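You operate a simulated robot arm through the tools that you are given. There is no shell and no other tool.

The job below is to be done with a simulated robot arm. You get a single attempt, and the scene is never put back.

TASK
Zero the empty balancer on a fresh run.
Fine: shut the guard, switch on, run it, press zero once, then switch off.

Only the result counts: the job must be done as asked and must still hold three seconds after the hand-in. Knocking over, shifting, dropping, spilling or breaking anything else fails it.

THE ROBOT
A 7-joint arm with a fingered hand, fixed in place. Base frame: the origin is at the foot of the arm, x ahead of it, y to its left, z up. Units: mm, degrees, N and s.
Its first joint turns from -166.0 to 166.0 degrees. Payload 4 kg.
The TCP is the grasp point between the finger pads, 30 mm short of the fingertips. In the tool frame z runs along the fingers and y along their closing line. Largest opening 104 mm; the body of the gripper starts 35 mm behind the TCP. The gripper is a hand of 4 fingers: y runs from the thumb to the fingers, the wrist lies at [-15, -113, -190] in the tool frame, and closing takes about 1.5 s.
Orientation is that of the tool frame in the base frame, as [roll, pitch, yaw] about the fixed x, y, z axes, in that order (R = Rz(yaw) Ry(pitch) Rx(roll)). With the fingers straight down and the wrist toward the robot, the tool's x, y and z point along [0, 1, 0], [1, 0, 0] and [0, 0, -1] of the base frame.

THE INTERFACE
- The arm moves only by the tool jog_arm. Its arguments are lists of equal length, an entry for each row: "offset": the shift along the base's x, y, z in mm, a list of three; "delta_rot": the turn, a rotation vector about the base's x, y, z in degrees, a list of three. In form: {"offset": [[dx, dy, dz], ...], "delta_rot": [[rx, ry, rz], ...]}. A call has 1 to 20 rows; each row is the pose to reach, as a shift and turn from the pose commanded when the call began. "grip" is the closure in counts, from 0 (fully open) to 255 (shut), set as the call begins (left out, the last holds). A row lasts 0.2 s, in which the tool goes at most 50 mm and 8.6 degrees; a call with a longer step from one row to the next is refused whole, and so is a gripper value outside its range. A pose out of reach is approached as far as the arm can. The call stops where the force on the tool passes 40 N (or 10 N more than at its start, if that is more) or the arm is blocked; 0.2 s more then pass. Each finger travels about 153 mm/s and halts on what it meets, pressing with about 29 N; the grip force reading is that of the motor and also rises with nothing between the fingers. The clock runs only during rows and for 0.2 s after the last one: add rows that repeat a pose to give the fingers time. The reply holds the time, the measured pose of the TCP, the force on the tool along the base axes, the opening and the grip force, in the units named above and with some noise, with the torque about the TCP (base axes, N m) and any sound that the robot's microphone picked up.
- Cameras (640 x 400 px; columns grow to the right, rows downward): "scene" is fixed at [50.7, -649.2, 1488]; the picture's right is [0.46, -0.89, 0.00], its down [-0.70, -0.37, -0.61] and it looks along [0.54, 0.28, -0.79] (base axes); focal length 338 px, centre (320, 200). "wrist" rides on the gripper at [61, -92, -130] in the tool frame; the picture's right is [-0.81, 0.28, -0.52], its down [-0.53, -0.71, 0.46] and it looks along [-0.24, 0.64, 0.72] (tool axes); focal length 275 px, centre (320, 200).
- camera(camera): a new picture of that camera. The clock stands still meanwhile.
- preshape(shape): the hand has 4 fingers and takes this shape, open, in about a second: jaw (thumb against the fingers, like two jaws); tri (thumb and two fingers); tip (a fingertip pinch); poke (one finger out to press); point (the index stretched); flat (the hand flat); cup (the hand cupped); fist (a fist). The gripper value then closes the fingers along that shape, each until it touches; the sizes above hold for jaw. It gives what a move gives, with no picture.
- pixel_to_xyz(camera, pixels): for up to 12 pixels [column, row] of the newest picture of that camera ("zoom" is the newest enlarged one), the place [x, y, z] in the base frame of the surface seen there, good to about 3 mm. The clock stands still meanwhile.
- enlarge(camera, box): a new picture of the part [left, top, right, bottom] of that camera's present view, enlarged. The clock stands still meanwhile.
- close_job(): hands the job in; it is judged then, once.

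Leave the gripper open and the arm clear of the work at the hand-in unless told otherwise.

The tools are called after "Call:" as a command line: name --argument value ..., lists and objects as JSON in quotes. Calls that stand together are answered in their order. jog_arm: Moves the arm, as the interface text tells. Its arguments: {"type":"object","properties":{"offset":{"type":"array","items":{"type":"array","items":{"type":"number"}}},"delta_rot":{"type":"array","items":{"type":"array","items":{"type":"number"}}},"grip":{"type":"number"}},"required":["offset","delta_rot"]} The other tools are called the same way: preshape (shape) gives the hand a shape; camera (camera) takes a picture; pixel_to_xyz (camera, pixels) gives the place of the surface under pixels of a picture; enlarge (camera, box) takes an enlarged picture of a part of a camera's view; close_job () hands the job in.

At the start:

```text
time_s: 0.0
eef_pos: [177.3, -501.7, 1217.3]
orientation: [179.9, 0.0, 89.9]
contact_force: [-0.2, -0.5, 0.2]
wrist_torque: [0.0, 0.01, 0.01]
width: 103.6
grip_force: 0.1
shape: jaw
```

scene: 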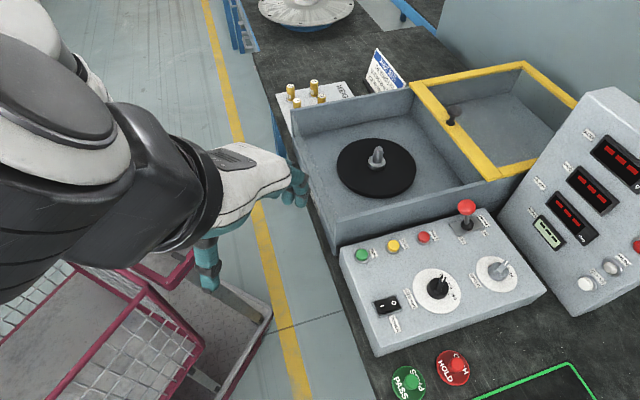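
wrist: 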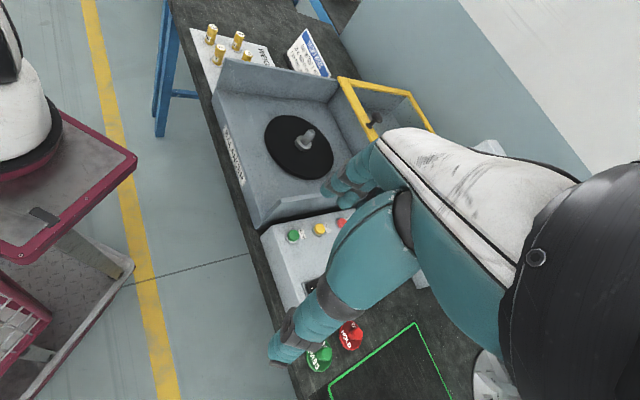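

I can see a balancing machine with a yellow-framed sliding or hinged guard, a control panel with green, yellow and red buttons, a rocker, knobs and a mushroom button, and a display console. I'll enlarge these areas to read the labels.

Call:
enlarge --camera "scene" --box '[330, 190, 550, 350]'

Call:
enlarge --camera "scene" --box '[500, 80, 640, 320]'

Call:
enlarge --camera "scene" --box '[270, 40, 590, 220]'

Call:
enlarge --camera "scene" --box '[270, 40, 430, 140]'

```text
2.50 times, centred on (440, 270) of scene
```

zoom: 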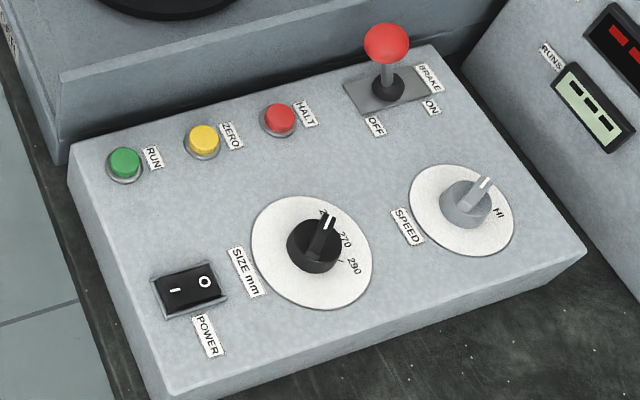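

```text
1.67 times, centred on (570, 200) of scene
```

zoom: 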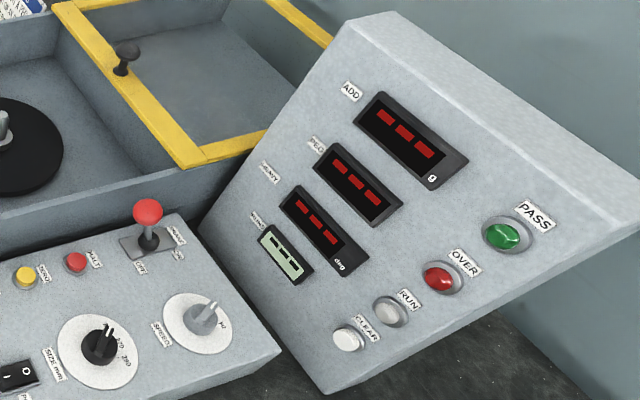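

```text
2.00 times, centred on (430, 130) of scene
```

zoom: 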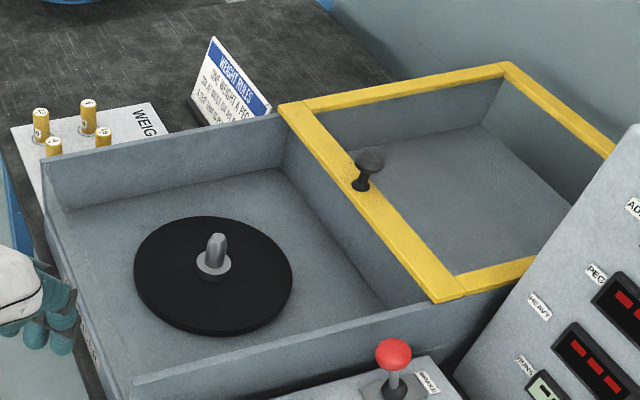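

```text
4.00 times, centred on (350, 90) of scene
```

zoom: 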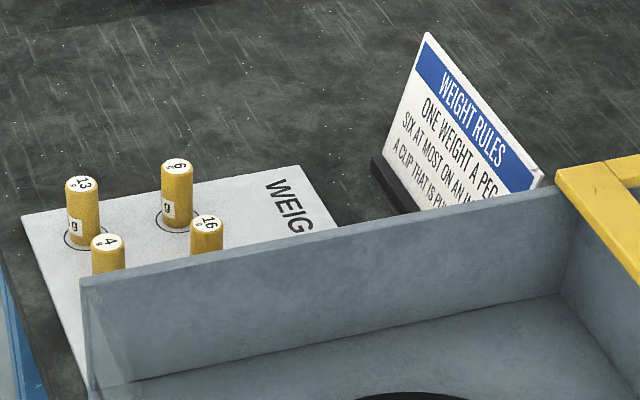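

The panel shows RUN (green), ZERO (yellow), HALT (red), a BRAKE lever with ON and OFF, a SIZE mm dial, a SPEED dial and a POWER rocker. The guard handle is the black knob near (450,120) on the yellow frame. Next I'll get the coordinates of the main features.

Call:
camera --camera "scene"

Call:
pixel_to_xyz --camera "scene" --pixels '[[362, 254], [393, 245], [424, 236], [380, 306], [393, 302], [387, 304], [467, 207], [467, 222], [450, 114], [450, 122], [438, 288], [495, 270]]'

Call:
pixel_to_xyz --camera "scene" --pixels '[[418, 87], [521, 65], [490, 177], [576, 103], [460, 128], [480, 70], [292, 110], [340, 240], [410, 92], [500, 178], [376, 152], [341, 250]]'

Call:
pixel_to_xyz --camera "scene" --pixels '[[345, 260], [485, 212], [545, 288], [375, 353], [585, 283], [620, 90], [611, 267], [637, 246], [545, 240], [500, 100], [455, 225], [480, 218]]'

```text
taken
```

scene: 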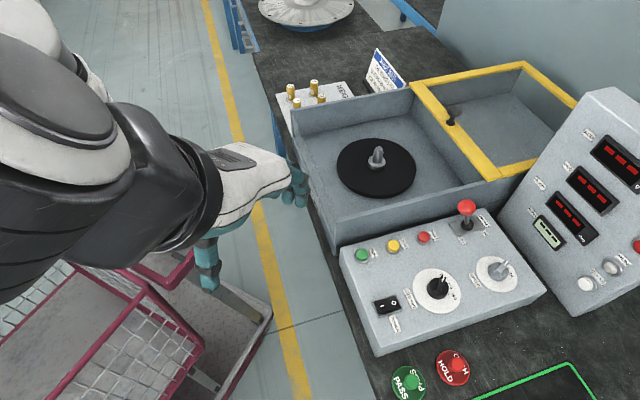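

```text
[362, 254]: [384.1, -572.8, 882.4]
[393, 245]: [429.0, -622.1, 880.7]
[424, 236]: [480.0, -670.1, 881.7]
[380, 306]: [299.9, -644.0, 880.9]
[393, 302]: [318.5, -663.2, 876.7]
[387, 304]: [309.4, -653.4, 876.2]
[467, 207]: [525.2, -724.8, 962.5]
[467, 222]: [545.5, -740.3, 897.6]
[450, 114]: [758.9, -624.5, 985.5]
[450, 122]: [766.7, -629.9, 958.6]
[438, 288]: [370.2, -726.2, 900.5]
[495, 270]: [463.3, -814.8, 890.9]
```

```text
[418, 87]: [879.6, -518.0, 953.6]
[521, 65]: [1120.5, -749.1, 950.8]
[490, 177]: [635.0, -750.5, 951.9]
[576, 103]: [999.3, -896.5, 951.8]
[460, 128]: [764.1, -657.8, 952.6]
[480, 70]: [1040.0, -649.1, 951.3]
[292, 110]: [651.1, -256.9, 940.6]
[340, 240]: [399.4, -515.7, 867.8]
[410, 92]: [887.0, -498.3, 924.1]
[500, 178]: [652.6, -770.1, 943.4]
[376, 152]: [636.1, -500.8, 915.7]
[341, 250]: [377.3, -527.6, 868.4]
```

```text
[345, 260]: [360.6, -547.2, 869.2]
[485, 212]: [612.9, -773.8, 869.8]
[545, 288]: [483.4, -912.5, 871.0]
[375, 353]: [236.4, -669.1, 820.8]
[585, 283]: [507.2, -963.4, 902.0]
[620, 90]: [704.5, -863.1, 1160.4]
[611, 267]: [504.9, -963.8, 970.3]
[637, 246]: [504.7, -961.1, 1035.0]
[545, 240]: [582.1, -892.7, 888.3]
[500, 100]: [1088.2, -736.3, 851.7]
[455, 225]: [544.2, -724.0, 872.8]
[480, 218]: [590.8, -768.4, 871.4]
```

The front panel sits at about z=870–880, and the rocker is near (309,-653). The guard frame's front bar runs from (880,-518) to (635,-750) at z≈952, so it should slide toward the robot over the spindle tub. I'll zoom in on the rocker, lever and displays to read their present states.

Call:
enlarge --camera "scene" --box '[360, 285, 424, 325]'

Call:
enlarge --camera "scene" --box '[435, 190, 515, 240]'

Call:
enlarge --camera "scene" --box '[520, 160, 640, 260]'

Call:
enlarge --camera "scene" --box '[400, 60, 560, 160]'

Call:
enlarge --camera "scene" --box '[280, 100, 440, 220]'

```text
10.00 times, centred on (392, 305) of scene
```

zoom: 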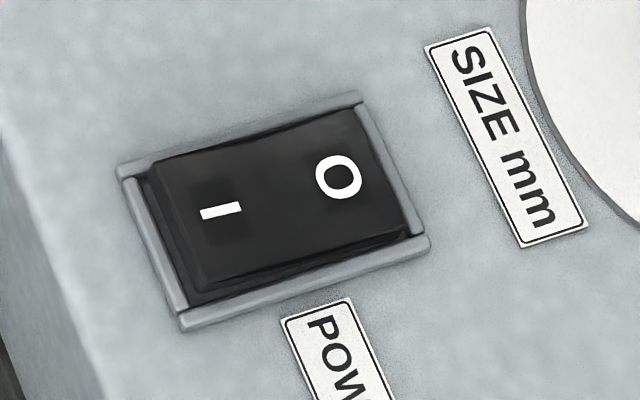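

```text
8.00 times, centred on (475, 215) of scene
```

zoom: 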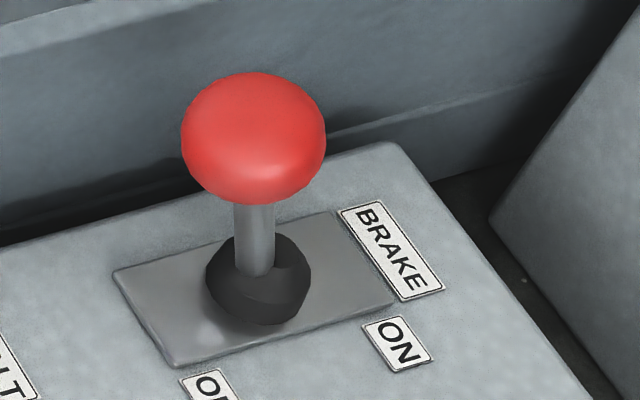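

```text
4.00 times, centred on (580, 210) of scene
```

zoom: 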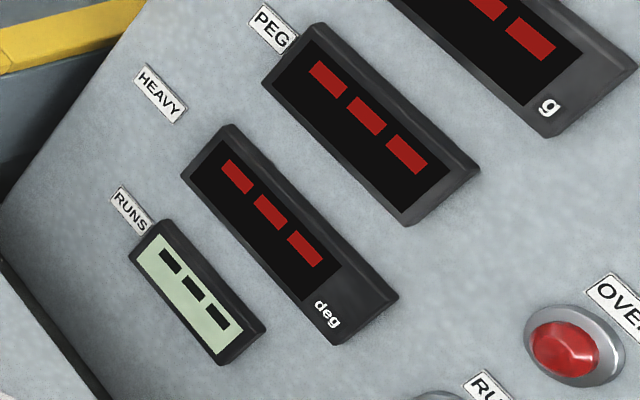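

```text
4.00 times, centred on (480, 110) of scene
```

zoom: 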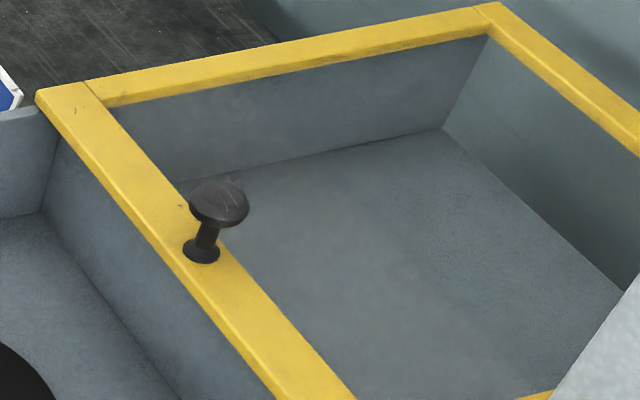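

```text
3.33 times, centred on (360, 160) of scene
```

zoom: 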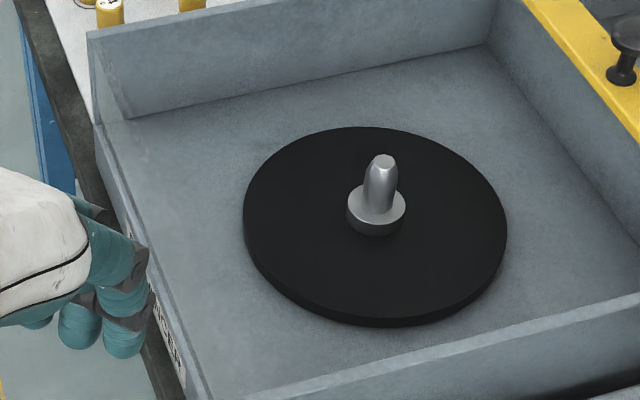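

The rocker's I side is raised (z≈881 against 877), so power is off. The brake lever leans toward the OFF end, and the displays show dashes. The guard is parked on the far half with its knob near (763,-628,985). I'll move the hand to a hover short of the knob and yaw it -45° to line up with the machine, so the wrist camera can look.

Call:
jog_arm --offset '[[40, -5, 0], [80, -10, 0], [120, -15, 0], [160, -20, 0], [200, -25, 0], [240, -30, -5], [280, -35, -10], [320, -40, -15], [360, -45, -20], [400, -50, -25], [440, -55, -30], [480, -62, -35], [520, -68, -40]]' --delta_rot '[[0, 0, -3.5], [0, 0, -7], [0, 0, -10.5], [0, 0, -14], [0, 0, -17.5], [0, 0, -21], [0, 0, -24.5], [0, 0, -28], [0, 0, -31.5], [0, 0, -35], [0, 0, -38.5], [0, 0, -42], [0, 0, -45]]' --grip 0

Call:
camera --camera "scene"

Call:
camera --camera "wrist"

```text
time_s: 2.8
eef_pos: [700.5, -571.1, 1179.1]
orientation: [179.8, 0.0, 44.9]
contact_force: [0.2, -0.7, 1.2]
wrist_torque: [-0.03, -0.01, 0.01]
width: 103.4
grip_force: 0.0
shape: jaw
```

```text
taken
```

scene: 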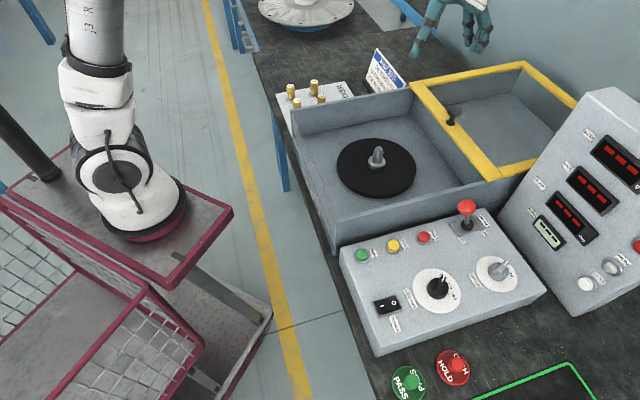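

```text
taken
```

wrist: 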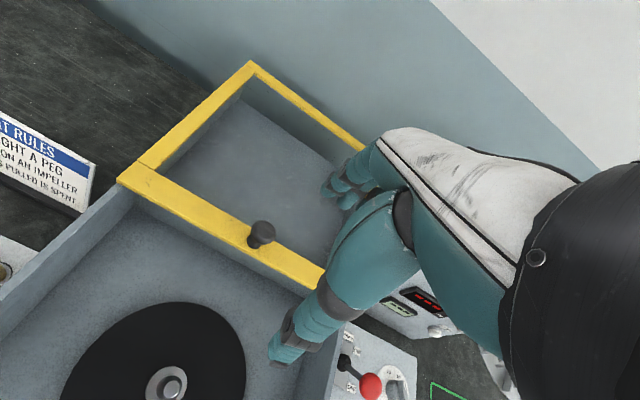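

The arm reached the hover without contact. The wrist view shows the knob at (262,235) on the front bar. I'll measure the knob, the bar, the brake lever and the guard corners from here.

Call:
pixel_to_xyz --camera "wrist" --pixels '[[262, 232], [258, 243], [250, 228], [274, 234], [262, 224], [118, 178], [250, 63], [325, 282], [155, 185], [230, 225], [370, 386], [345, 362]]'

Call:
enlarge --camera "wrist" --box '[210, 200, 310, 262]'

Call:
enlarge --camera "wrist" --box '[100, 40, 420, 240]'

Call:
enlarge --camera "wrist" --box '[300, 320, 428, 400]'

```text
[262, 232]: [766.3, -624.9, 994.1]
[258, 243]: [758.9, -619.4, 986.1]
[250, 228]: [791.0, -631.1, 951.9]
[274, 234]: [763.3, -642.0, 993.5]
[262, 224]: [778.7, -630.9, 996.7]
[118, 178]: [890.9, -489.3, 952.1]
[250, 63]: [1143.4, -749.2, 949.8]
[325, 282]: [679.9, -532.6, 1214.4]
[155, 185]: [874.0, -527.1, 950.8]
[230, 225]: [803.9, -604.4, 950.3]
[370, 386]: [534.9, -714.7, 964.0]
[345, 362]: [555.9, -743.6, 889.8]
```

```text
6.40 times, centred on (260, 231) of wrist
```

zoom: 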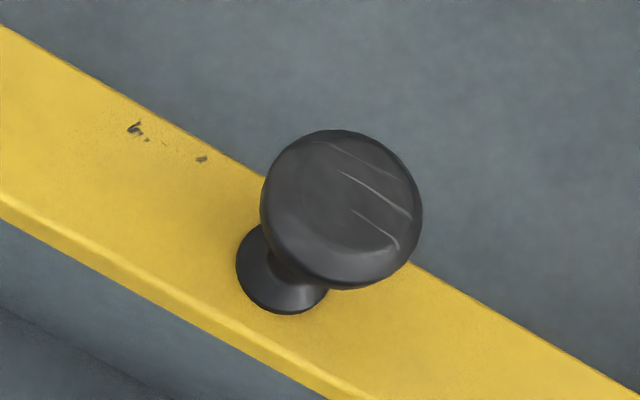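

```text
2.00 times, centred on (260, 140) of wrist
```

zoom: 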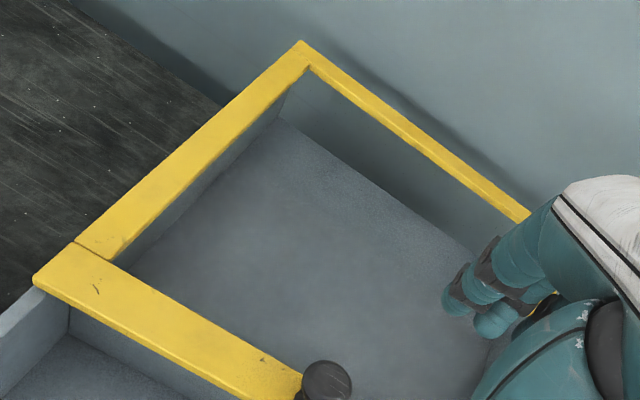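

```text
5.00 times, centred on (364, 360) of wrist
```

zoom: 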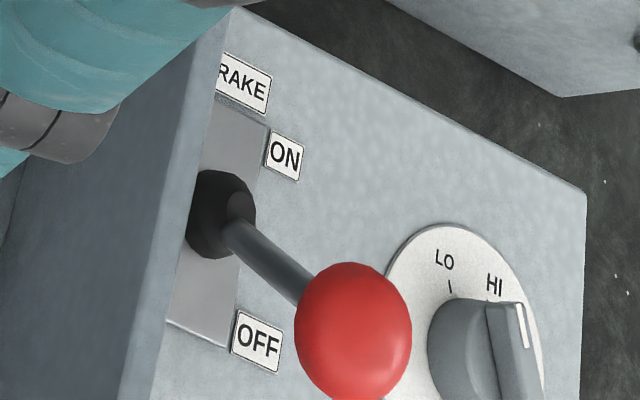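

The wrist camera confirms the brake lever leans to OFF. The knob cap is about 33 mm wide with its top at z≈996, centred near (767,-631). I'll move above it and then start down with the hand fully open, stopping to check before enclosing it.

Call:
jog_arm --offset '[[33, -30, 0], [66, -60, 0], [66, -60, -40], [66, -60, -80], [66, -60, -110]]' --delta_rot '[[0, 0, 0], [0, 0, 0], [0, 0, 0], [0, 0, 0], [0, 0, 0]]' --grip 0

Call:
camera --camera "scene"

Call:
camera --camera "wrist"

```text
time_s: 4.0
eef_pos: [763.1, -628.8, 1068.3]
orientation: [-180.0, 0.1, 45.0]
contact_force: [-0.2, 0.4, -0.6]
wrist_torque: [0.01, -0.04, -0.01]
width: 103.7
grip_force: 0.0
shape: jaw
```

```text
taken
```

scene: 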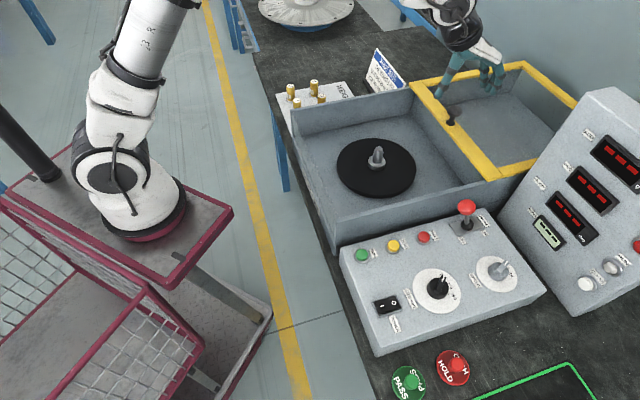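

```text
taken
```

wrist: 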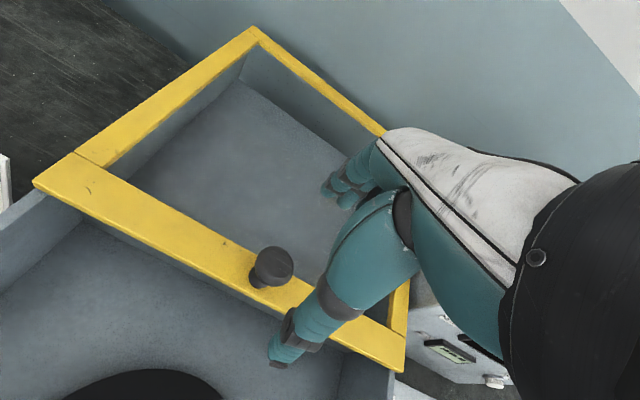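

I'm at (763,-629,1068), with the knob at (272,265) in the wrist view between the thumb (285,345) and the fingers (345,190). I'll measure the knob again from this closer view.

Call:
pixel_to_xyz --camera "wrist" --pixels '[[272, 262], [255, 262], [291, 264], [272, 250], [272, 276], [256, 281], [280, 357], [335, 195], [350, 200], [60, 180], [405, 362], [180, 220]]'

Call:
enlarge --camera "wrist" --box '[200, 140, 420, 380]'

```text
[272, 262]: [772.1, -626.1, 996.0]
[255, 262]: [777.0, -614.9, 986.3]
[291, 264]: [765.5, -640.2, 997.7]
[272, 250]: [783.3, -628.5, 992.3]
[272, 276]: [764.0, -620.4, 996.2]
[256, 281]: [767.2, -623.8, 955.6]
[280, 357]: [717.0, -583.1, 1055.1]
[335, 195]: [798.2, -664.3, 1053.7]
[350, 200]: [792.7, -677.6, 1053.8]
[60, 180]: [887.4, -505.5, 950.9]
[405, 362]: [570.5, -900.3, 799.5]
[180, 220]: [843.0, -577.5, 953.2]
```

```text
1.67 times, centred on (310, 260) of wrist
```

zoom: 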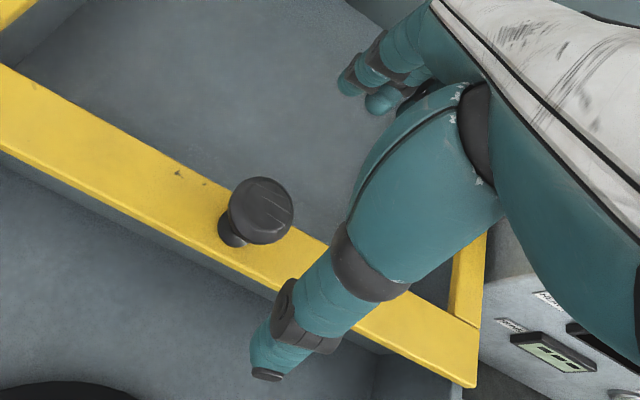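

The knob centre measures about (771,-628). I'll shift 7 mm in x and lower to TCP z≈993, which leaves the fingertips about 10 mm above the yellow bar.

Call:
jog_arm --offset '[[7, 0, 0], [7, 0, -20], [7, 0, -40], [7, 0, -60], [7, 0, -73]]' --delta_rot '[[0, 0, 0], [0, 0, 0], [0, 0, 0], [0, 0, 0], [0, 0, 0]]' --grip 0

Call:
camera --camera "wrist"

Call:
camera --camera "scene"

```text
time_s: 5.2
eef_pos: [769.3, -631.3, 993.7]
orientation: [-180.0, -0.1, 45.0]
contact_force: [-0.3, -0.5, 0.5]
wrist_torque: [0.02, 0.02, 0.01]
width: 103.8
grip_force: 0.0
shape: jaw
```

```text
taken
```

wrist: 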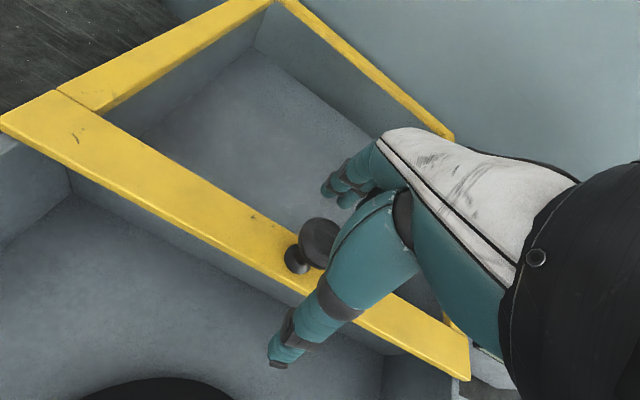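

```text
taken
```

scene: 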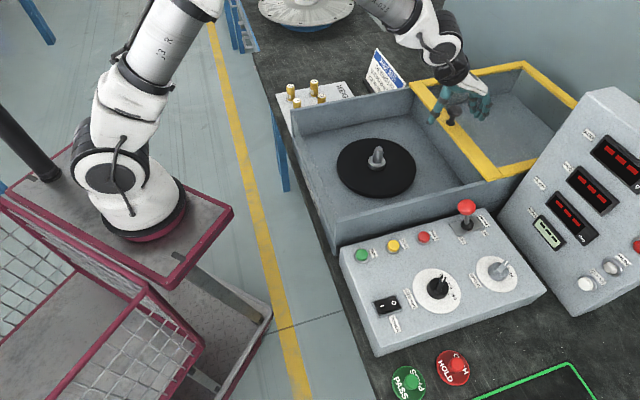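

The knob sits between the thumb and fingers with no contact force. I'll close partway to about 40 mm so the knob is caged, then look again.

Call:
jog_arm --offset '[[0, 0, 0], [0, 0, 0], [0, 0, 0], [0, 0, 0], [0, 0, 0], [0, 0, 0]]' --delta_rot '[[0, 0, 0], [0, 0, 0], [0, 0, 0], [0, 0, 0], [0, 0, 0], [0, 0, 0]]' --grip 160

Call:
enlarge --camera "wrist" --box '[200, 140, 420, 380]'

Call:
enlarge --camera "scene" --box '[400, 60, 528, 140]'

```text
time_s: 6.6
eef_pos: [770.4, -631.6, 994.3]
orientation: [-179.9, 0.0, 44.9]
contact_force: [1.3, 0.7, -0.2]
wrist_torque: [0.0, 0.0, -0.01]
width: 39.1
grip_force: 0.0
shape: jaw
```

```text
1.67 times, centred on (310, 260) of wrist
```

zoom: 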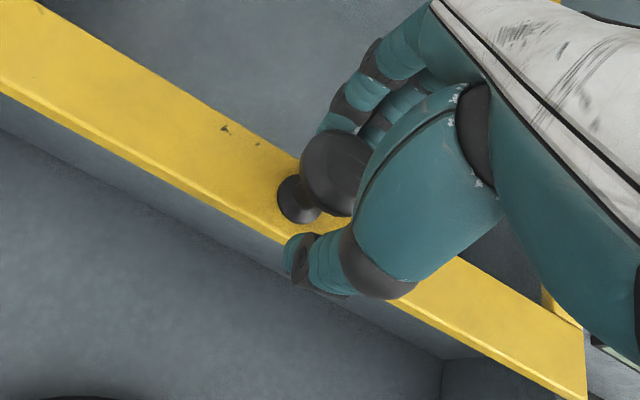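

```text
5.00 times, centred on (464, 100) of scene
```

zoom: 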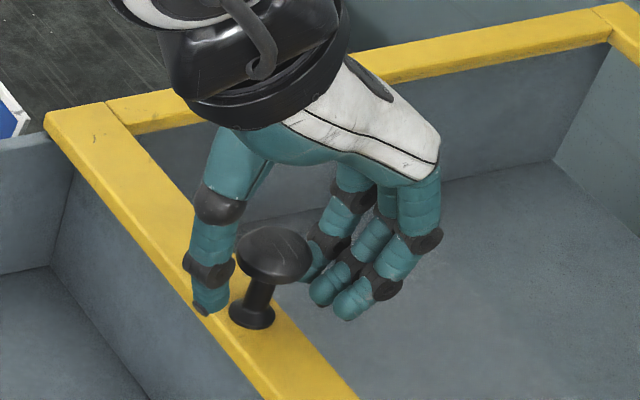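

The knob is caged between the thumb and fingertips. I'll pull toward the robot along (-0.707, 0.707), starting with a short 50 mm to confirm the guard slides.

Call:
jog_arm --offset '[[-7, 7, 0], [-14, 14, 0], [-21, 21, 0], [-28, 28, 0], [-35, 35, 0]]' --delta_rot '[[0, 0, 0], [0, 0, 0], [0, 0, 0], [0, 0, 0], [0, 0, 0]]'

Call:
camera --camera "scene"

Call:
camera --camera "wrist"

```text
time_s: 7.8
eef_pos: [733.8, -596.3, 995.1]
orientation: [-180.0, -0.1, 45.0]
contact_force: [-0.4, -0.5, 0.5]
wrist_torque: [0.0, 0.0, -0.02]
width: 39.7
grip_force: 0.1
shape: jaw
```

```text
taken
```

scene: 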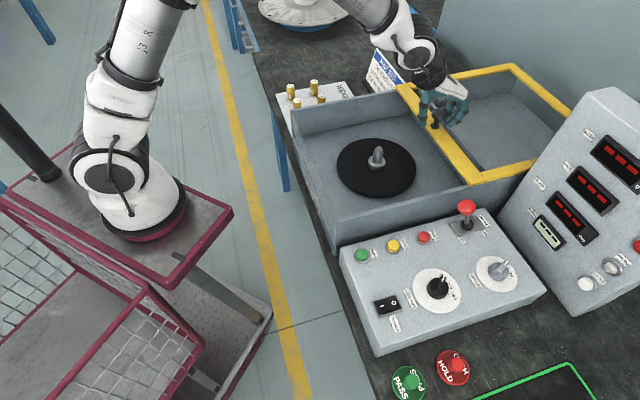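

```text
taken
```

wrist: 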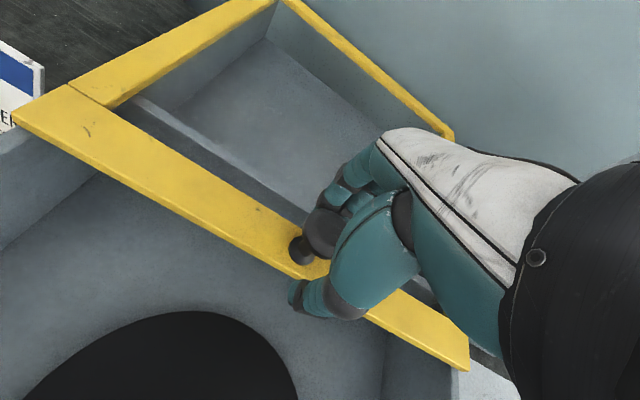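

The guard slides with no noticeable resistance. I'll keep pulling along the same line for about another 255 mm, then recheck.

Call:
jog_arm --offset '[[-15, 15, 0], [-30, 30, 0], [-45, 45, 0], [-60, 60, 0], [-75, 75, 0], [-90, 90, 0], [-105, 105, 0], [-120, 120, 0], [-135, 135, 0], [-150, 150, 0], [-165, 165, 0], [-180, 180, 0]]' --delta_rot '[[0, 0, 0], [0, 0, 0], [0, 0, 0], [0, 0, 0], [0, 0, 0], [0, 0, 0], [0, 0, 0], [0, 0, 0], [0, 0, 0], [0, 0, 0], [0, 0, 0], [0, 0, 0]]'

Call:
camera --camera "scene"

Call:
camera --camera "wrist"

```text
time_s: 10.4
eef_pos: [555.5, -415.4, 994.3]
orientation: [-179.9, 0.0, 45.0]
contact_force: [-0.1, 0.4, -0.3]
wrist_torque: [0.01, 0.03, 0.01]
width: 39.2
grip_force: 0.1
shape: jaw
```

```text
taken
```

scene: 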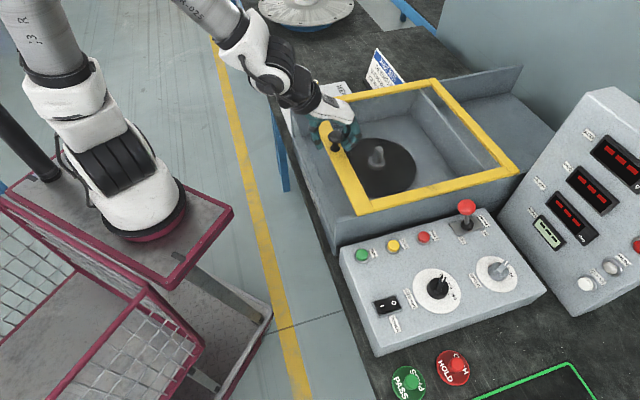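

```text
taken
```

wrist: 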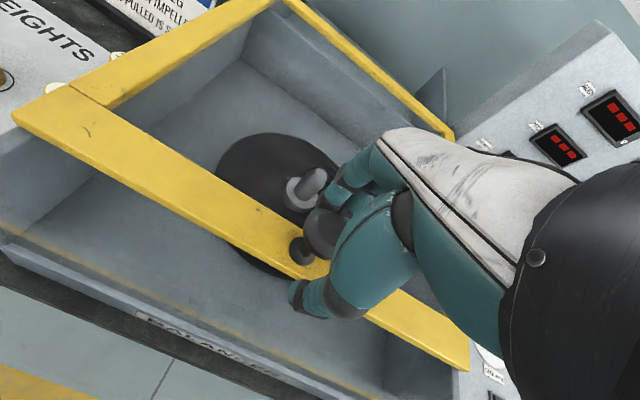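

The guard is most of the way over. I'll measure the remaining gap between the bar's front edge and the tub's near wall in the wrist view.

Call:
pixel_to_xyz --camera "wrist" --pixels '[[15, 122], [150, 200], [250, 258], [10, 240], [100, 285], [200, 330], [10, 250], [190, 345], [420, 345], [70, 90]]'

Call:
enlarge --camera "scene" --box '[270, 70, 430, 250]'

```text
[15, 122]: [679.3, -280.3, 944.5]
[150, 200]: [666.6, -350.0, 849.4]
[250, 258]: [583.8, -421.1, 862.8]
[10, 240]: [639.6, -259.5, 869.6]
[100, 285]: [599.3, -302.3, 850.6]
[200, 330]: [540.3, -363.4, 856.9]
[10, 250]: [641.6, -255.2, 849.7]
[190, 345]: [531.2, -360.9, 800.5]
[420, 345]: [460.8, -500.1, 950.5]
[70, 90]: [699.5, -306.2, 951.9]
```

```text
2.22 times, centred on (350, 160) of scene
```

zoom: 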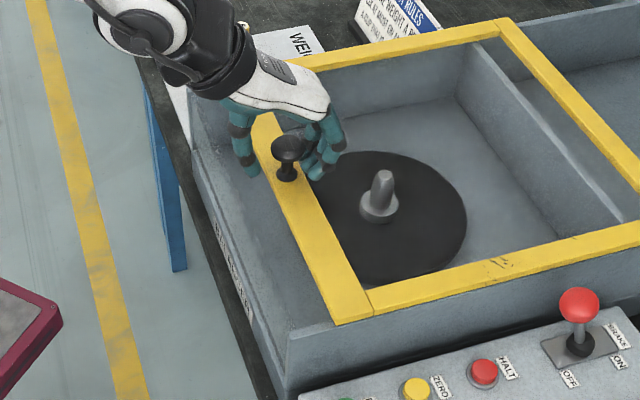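

About 38 mm of travel remain. I'll continue in small steps until the guard meets its stop.

Call:
jog_arm --offset '[[-5, 5, 0], [-10, 10, 0], [-15, 15, 0], [-19, 19, 0], [-22, 22, 0], [-25, 25, 0], [-27, 27, 0], [-29, 29, 0]]' --delta_rot '[[0, 0, 0], [0, 0, 0], [0, 0, 0], [0, 0, 0], [0, 0, 0], [0, 0, 0], [0, 0, 0], [0, 0, 0]]'

Call:
camera --camera "wrist"

Call:
enlarge --camera "scene" --box '[270, 70, 430, 250]'

```text
time_s: 12.2
eef_pos: [530.3, -389.9, 995.9]
orientation: [179.5, 0.0, 45.0]
contact_force: [-0.3, -0.1, 0.6]
wrist_torque: [-0.01, 0.03, -0.01]
width: 39.0
grip_force: 0.1
shape: jaw
out of reach, approached as far as the arm can: row 6, 7, 8
```

```text
taken
```

wrist: 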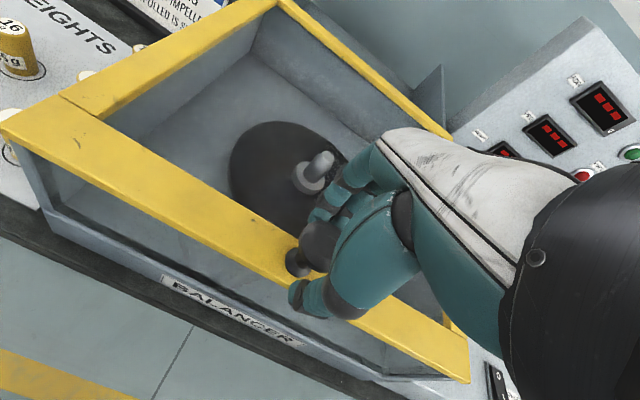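

```text
2.22 times, centred on (350, 160) of scene
```

zoom: 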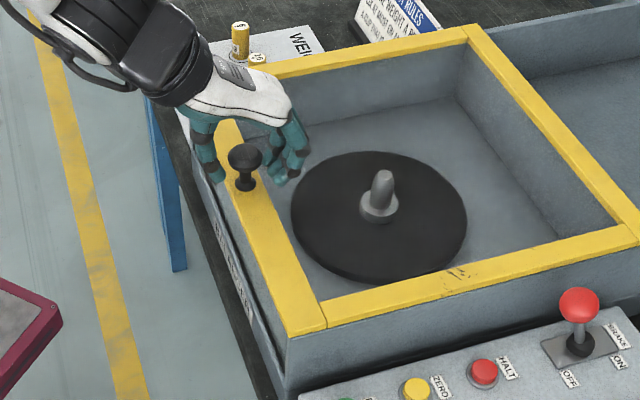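

The arm reports the last rows were out of reach in this posture. The guard looks nearly shut, so I'll measure the edges to see what gap is left.

Call:
pixel_to_xyz --camera "wrist" --pixels '[[3, 130], [150, 212], [250, 270], [420, 368], [40, 208], [100, 240], [60, 95], [460, 345], [440, 110], [318, 165], [317, 240]]'

Call:
enlarge --camera "wrist" --box '[0, 90, 320, 290]'

Call:
enlarge --camera "wrist" --box '[320, 60, 640, 400]'

Call:
enlarge --camera "scene" --box '[310, 100, 410, 230]'

```text
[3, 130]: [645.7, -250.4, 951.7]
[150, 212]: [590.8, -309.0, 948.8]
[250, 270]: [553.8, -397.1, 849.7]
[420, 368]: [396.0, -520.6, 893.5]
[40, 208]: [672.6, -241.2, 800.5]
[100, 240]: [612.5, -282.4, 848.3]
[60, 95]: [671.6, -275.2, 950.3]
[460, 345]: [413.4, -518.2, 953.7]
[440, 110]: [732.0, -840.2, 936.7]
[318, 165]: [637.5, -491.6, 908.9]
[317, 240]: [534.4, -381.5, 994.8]
```

```text
2.00 times, centred on (160, 190) of wrist
```

zoom: 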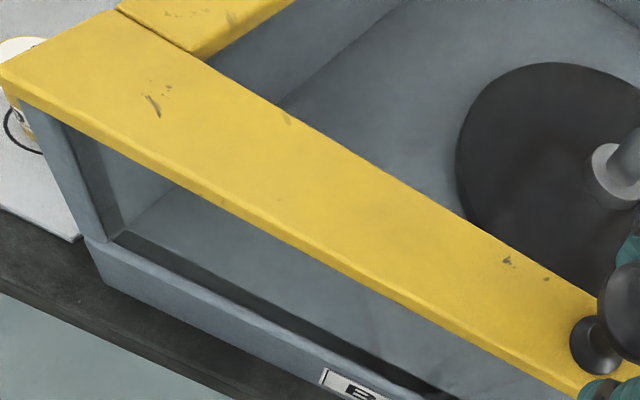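

```text
1.18 times, centred on (480, 230) of wrist
```

zoom: 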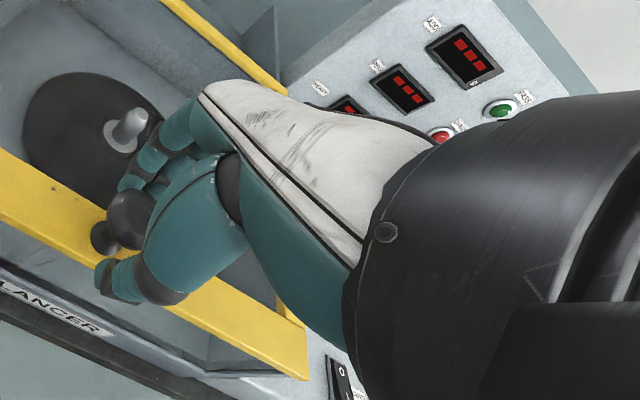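

```text
3.08 times, centred on (360, 165) of scene
```

zoom: 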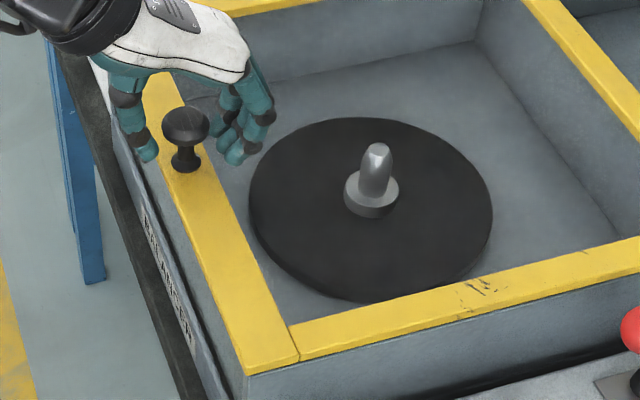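

The guard's front edge now measures u≈634, level with the tub's near wall at 633–636, so it appears shut. To be sure it is against its stop, I'll yaw the hand slightly to regain reach and pull gently a few more millimetres.

Call:
jog_arm --offset '[[0, 0, 0], [0, 0, 0], [-2, 2, 0], [-4, 4, 0], [-6, 6, 0], [-8, 8, 0], [-10, 10, 0]]' --delta_rot '[[0, 0, 6], [0, 0, 12], [0, 0, 12], [0, 0, 12], [0, 0, 12], [0, 0, 12], [0, 0, 12]]'

Call:
enlarge --camera "scene" --box '[310, 100, 410, 230]'

Call:
camera --camera "wrist"

```text
time_s: 13.8
eef_pos: [520.3, -379.5, 994.8]
orientation: [180.0, 0.0, 57.0]
contact_force: [4.2, -4.4, -0.9]
wrist_torque: [-0.03, -0.02, -0.09]
width: 41.5
grip_force: 0.1
shape: jaw
```

```text
3.08 times, centred on (360, 165) of scene
```

zoom: 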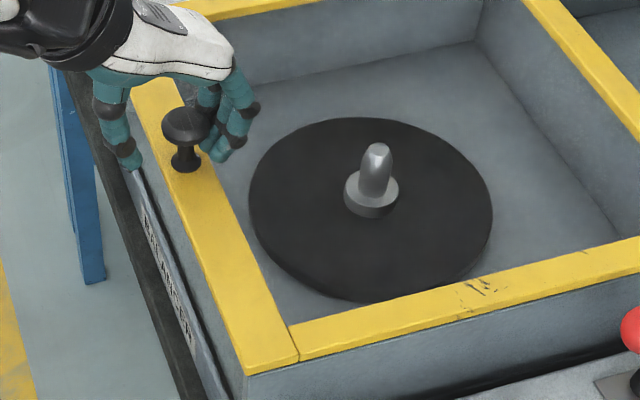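

```text
taken
```

wrist: 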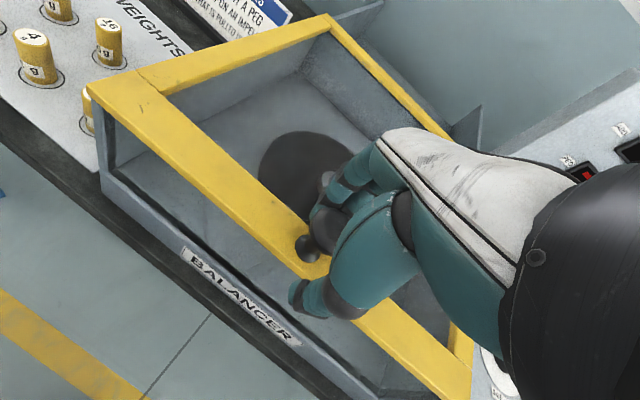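

The knob stayed put while the fingers pressed with about 6 N, so the guard is against its closed stop. Now I'll open the hand and lift straight up.

Call:
jog_arm --offset '[[3, -3, 0], [5, -5, 0], [5, -5, 0], [5, -5, 0], [5, -5, 0], [5, -5, 0], [5, -5, 30], [5, -5, 70], [5, -5, 110], [5, -5, 150]]' --delta_rot '[[0, 0, 0], [0, 0, 0], [0, 0, 0], [0, 0, 0], [0, 0, 0], [0, 0, 0], [0, 0, 0], [0, 0, 0], [0, 0, 0], [0, 0, 0]]' --grip 0

Call:
camera --camera "scene"

Call:
camera --camera "wrist"

```text
time_s: 16.0
eef_pos: [525.8, -384.4, 1144.5]
orientation: [179.9, 0.0, 57.0]
contact_force: [-0.3, 0.4, -0.2]
wrist_torque: [-0.02, -0.02, 0.0]
width: 103.7
grip_force: 0.0
shape: jaw
out of reach, approached as far as the arm can: row 7
```

```text
taken
```

scene: 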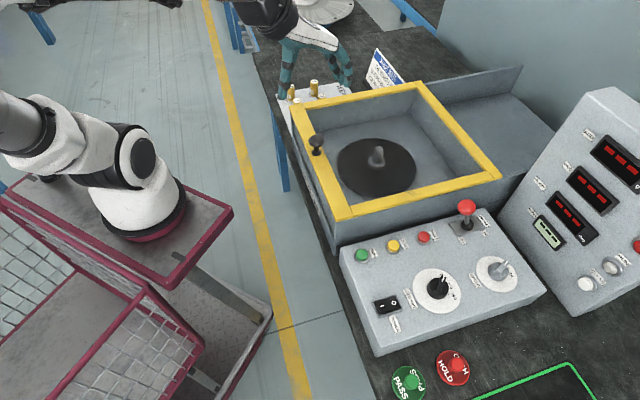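

```text
taken
```

wrist: 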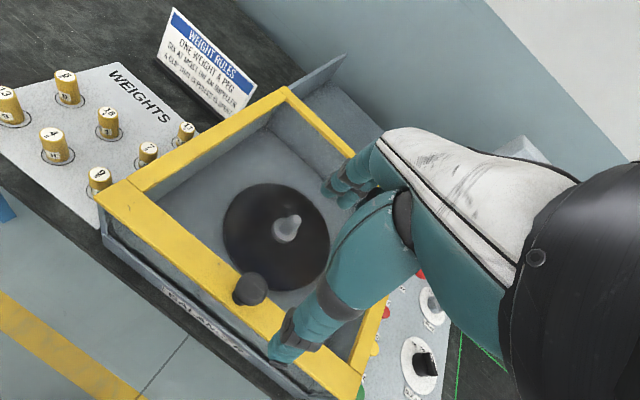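

The guard is shut, the knob is at (317,145) in the scene view, and the weights are undisturbed. Next I'll move over the control panel at a safe height and change to the poke shape, so I can measure where the pressing fingertip is.

Call:
jog_arm --offset '[[-15, -25, 0], [-30, -50, 0], [-45, -75, 0], [-60, -100, 0], [-75, -125, 0], [-90, -150, 0], [-100, -175, 0]]' --delta_rot '[[0, 0, -3], [0, 0, -6], [0, 0, -9], [0, 0, -12], [0, 0, -15], [0, 0, -17], [0, 0, -17]]'

Call:
preshape --shape "poke"

Call:
camera --camera "scene"

Call:
camera --camera "wrist"

```text
time_s: 17.6
eef_pos: [426.1, -556.9, 1143.6]
orientation: [-180.0, 0.1, 40.0]
contact_force: [-0.7, 0.3, 0.3]
wrist_torque: [-0.01, -0.01, 0.01]
width: 104.0
grip_force: 0.1
shape: jaw
```

```text
time_s: 18.5
eef_pos: [427.9, -558.8, 1143.7]
orientation: [-179.9, 0.0, 40.1]
contact_force: [0.8, 0.3, -0.6]
wrist_torque: [-0.01, -0.03, 0.02]
width: 0.2
grip_force: 0.1
shape: poke
```

```text
taken
```

scene: 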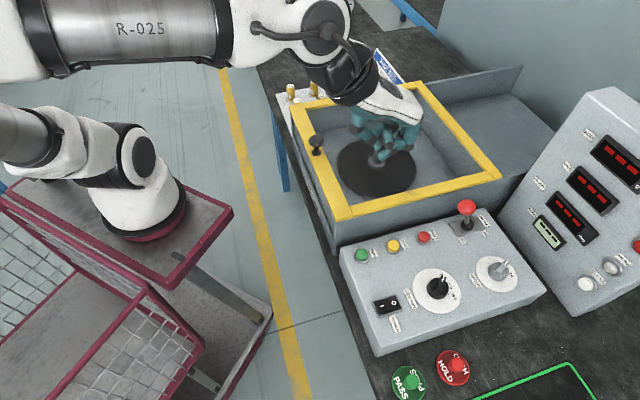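

```text
taken
```

wrist: 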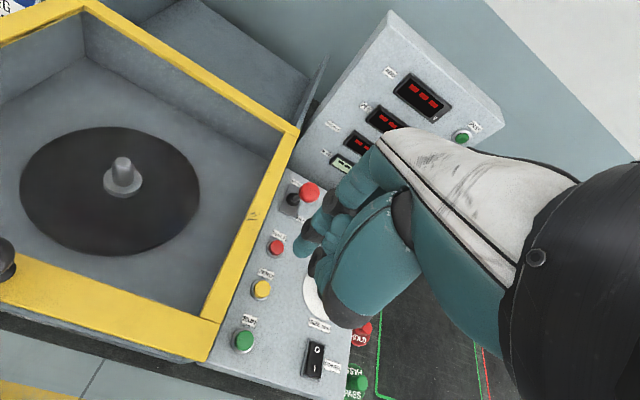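

The hand is now in poke shape. I'll enlarge both views to find the extended fingertip.

Call:
enlarge --camera "wrist" --box '[280, 140, 440, 340]'

Call:
enlarge --camera "scene" --box '[320, 70, 448, 190]'

Call:
pixel_to_xyz --camera "scene" --pixels '[[372, 165], [376, 160], [380, 158], [385, 150], [400, 145], [408, 140], [360, 125], [355, 120], [390, 140], [378, 166], [384, 155], [410, 110]]'

Call:
pixel_to_xyz --camera "wrist" --pixels '[[300, 246], [306, 240], [312, 248], [320, 258], [330, 245], [325, 215], [350, 320], [318, 270], [335, 190], [298, 254], [310, 225]]'

```text
2.00 times, centred on (360, 240) of wrist
```

zoom: 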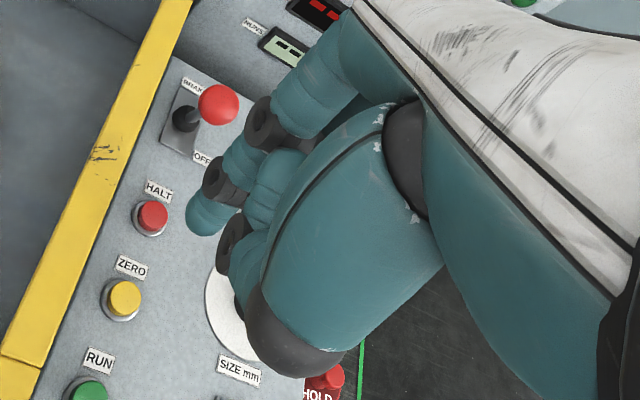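

```text
3.33 times, centred on (384, 130) of scene
```

zoom: 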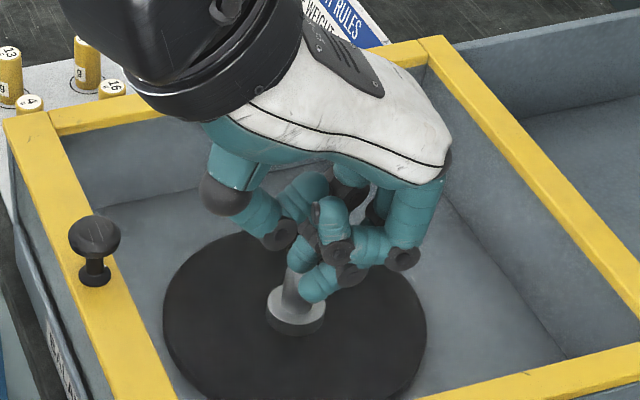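

```text
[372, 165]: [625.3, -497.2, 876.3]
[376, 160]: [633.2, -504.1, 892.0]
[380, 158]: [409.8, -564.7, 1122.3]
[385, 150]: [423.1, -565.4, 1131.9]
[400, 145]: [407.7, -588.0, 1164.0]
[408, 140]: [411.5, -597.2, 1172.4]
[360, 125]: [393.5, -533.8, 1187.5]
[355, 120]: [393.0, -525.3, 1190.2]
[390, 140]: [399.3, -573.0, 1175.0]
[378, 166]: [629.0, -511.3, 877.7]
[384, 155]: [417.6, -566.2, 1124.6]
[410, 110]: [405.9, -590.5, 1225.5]
```

```text
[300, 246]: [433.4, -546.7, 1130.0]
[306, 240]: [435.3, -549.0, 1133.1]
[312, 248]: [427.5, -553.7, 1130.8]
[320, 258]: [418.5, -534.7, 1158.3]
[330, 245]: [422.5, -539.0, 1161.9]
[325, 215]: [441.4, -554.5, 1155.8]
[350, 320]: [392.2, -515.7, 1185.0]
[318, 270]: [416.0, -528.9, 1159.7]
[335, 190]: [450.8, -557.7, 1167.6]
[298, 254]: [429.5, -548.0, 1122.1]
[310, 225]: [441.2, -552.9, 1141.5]
```

The extended fingertip appears close to the TCP axis, roughly 25–30 mm below it. I'll zoom tightly in both views to refine this.

Call:
enlarge --camera "scene" --box '[360, 135, 408, 165]'

Call:
pixel_to_xyz --camera "zoom" --pixels '[[280, 260], [300, 260], [320, 260], [280, 290], [300, 290], [320, 290], [260, 300], [280, 310], [300, 310], [340, 280], [260, 280], [340, 250]]'

Call:
enlarge --camera "wrist" --box '[280, 220, 344, 270]'

Call:
pixel_to_xyz --camera "zoom" --pixels '[[160, 300], [180, 260], [200, 300], [220, 260], [240, 300], [150, 320], [200, 330], [160, 340], [240, 330], [180, 230], [140, 290], [220, 320]]'

```text
13.33 times, centred on (384, 150) of scene
```

zoom: 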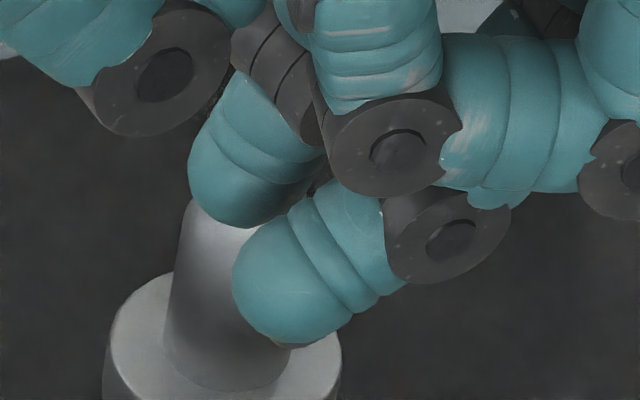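

```text
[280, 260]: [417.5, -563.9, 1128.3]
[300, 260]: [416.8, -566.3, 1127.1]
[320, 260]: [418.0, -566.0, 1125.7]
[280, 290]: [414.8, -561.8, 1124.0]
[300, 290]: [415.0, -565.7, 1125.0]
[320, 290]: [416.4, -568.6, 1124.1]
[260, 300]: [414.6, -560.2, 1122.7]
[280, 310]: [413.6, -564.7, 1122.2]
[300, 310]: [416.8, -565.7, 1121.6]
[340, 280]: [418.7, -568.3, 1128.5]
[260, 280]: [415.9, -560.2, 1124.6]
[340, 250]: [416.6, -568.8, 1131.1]
```

```text
8.00 times, centred on (312, 245) of wrist
```

zoom: 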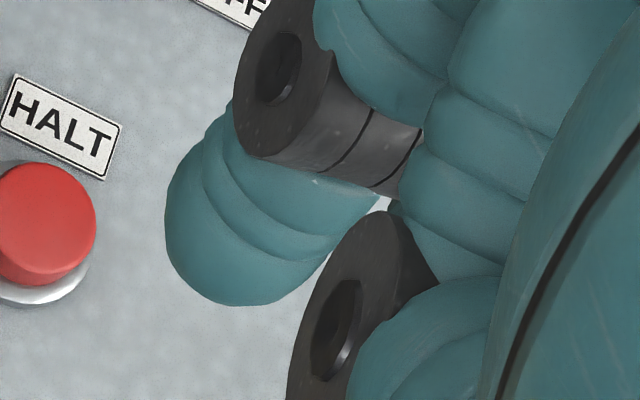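

```text
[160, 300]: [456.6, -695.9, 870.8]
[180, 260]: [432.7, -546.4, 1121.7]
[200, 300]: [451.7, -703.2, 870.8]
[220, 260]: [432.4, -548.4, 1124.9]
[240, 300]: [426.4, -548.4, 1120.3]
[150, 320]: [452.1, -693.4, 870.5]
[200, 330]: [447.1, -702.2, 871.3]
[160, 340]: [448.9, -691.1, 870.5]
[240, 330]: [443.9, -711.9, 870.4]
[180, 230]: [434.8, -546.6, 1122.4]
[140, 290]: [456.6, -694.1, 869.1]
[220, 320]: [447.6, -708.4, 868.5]
```

The index tip looks like the upper-left teal tip at (245,180) in the last scene zoom, with a second curled finger close beside it. I'll measure both bottoms, then try the "point" shape for comparison.

Call:
enlarge --camera "scene" --box '[360, 135, 408, 165]'

Call:
pixel_to_xyz --camera "zoom" --pixels '[[200, 190], [220, 210], [240, 215], [260, 210], [220, 180], [240, 180], [260, 335], [280, 340], [300, 343], [320, 335], [245, 310], [205, 165]]'

Call:
preshape --shape "point"

Call:
enlarge --camera "scene" --box '[320, 70, 448, 190]'

Call:
camera --camera "wrist"

```text
13.33 times, centred on (384, 150) of scene
```

zoom: 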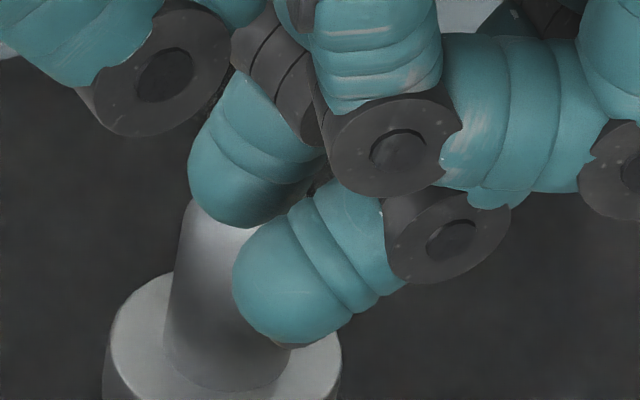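

```text
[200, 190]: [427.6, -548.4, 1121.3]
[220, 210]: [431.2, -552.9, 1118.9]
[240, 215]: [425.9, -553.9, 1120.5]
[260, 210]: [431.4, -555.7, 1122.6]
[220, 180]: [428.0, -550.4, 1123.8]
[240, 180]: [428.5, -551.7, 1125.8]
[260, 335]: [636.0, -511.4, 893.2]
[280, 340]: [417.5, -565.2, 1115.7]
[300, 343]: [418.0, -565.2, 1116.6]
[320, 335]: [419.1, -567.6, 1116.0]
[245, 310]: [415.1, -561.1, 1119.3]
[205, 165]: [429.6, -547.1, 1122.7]
```

```text
time_s: 19.4
eef_pos: [427.2, -557.5, 1144.0]
orientation: [180.0, 0.0, 40.0]
contact_force: [0.6, -0.9, 0.0]
wrist_torque: [0.03, 0.0, -0.01]
width: 0.0
grip_force: 0.1
shape: point
```

```text
3.33 times, centred on (384, 130) of scene
```

zoom: 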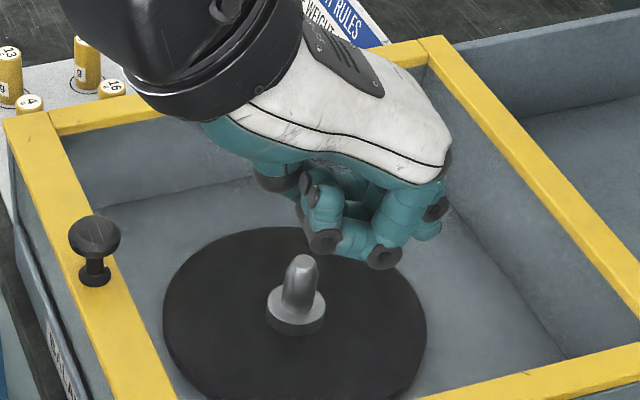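

```text
taken
```

wrist: 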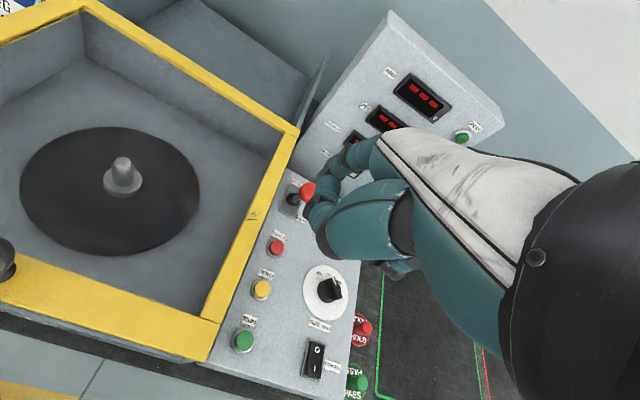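

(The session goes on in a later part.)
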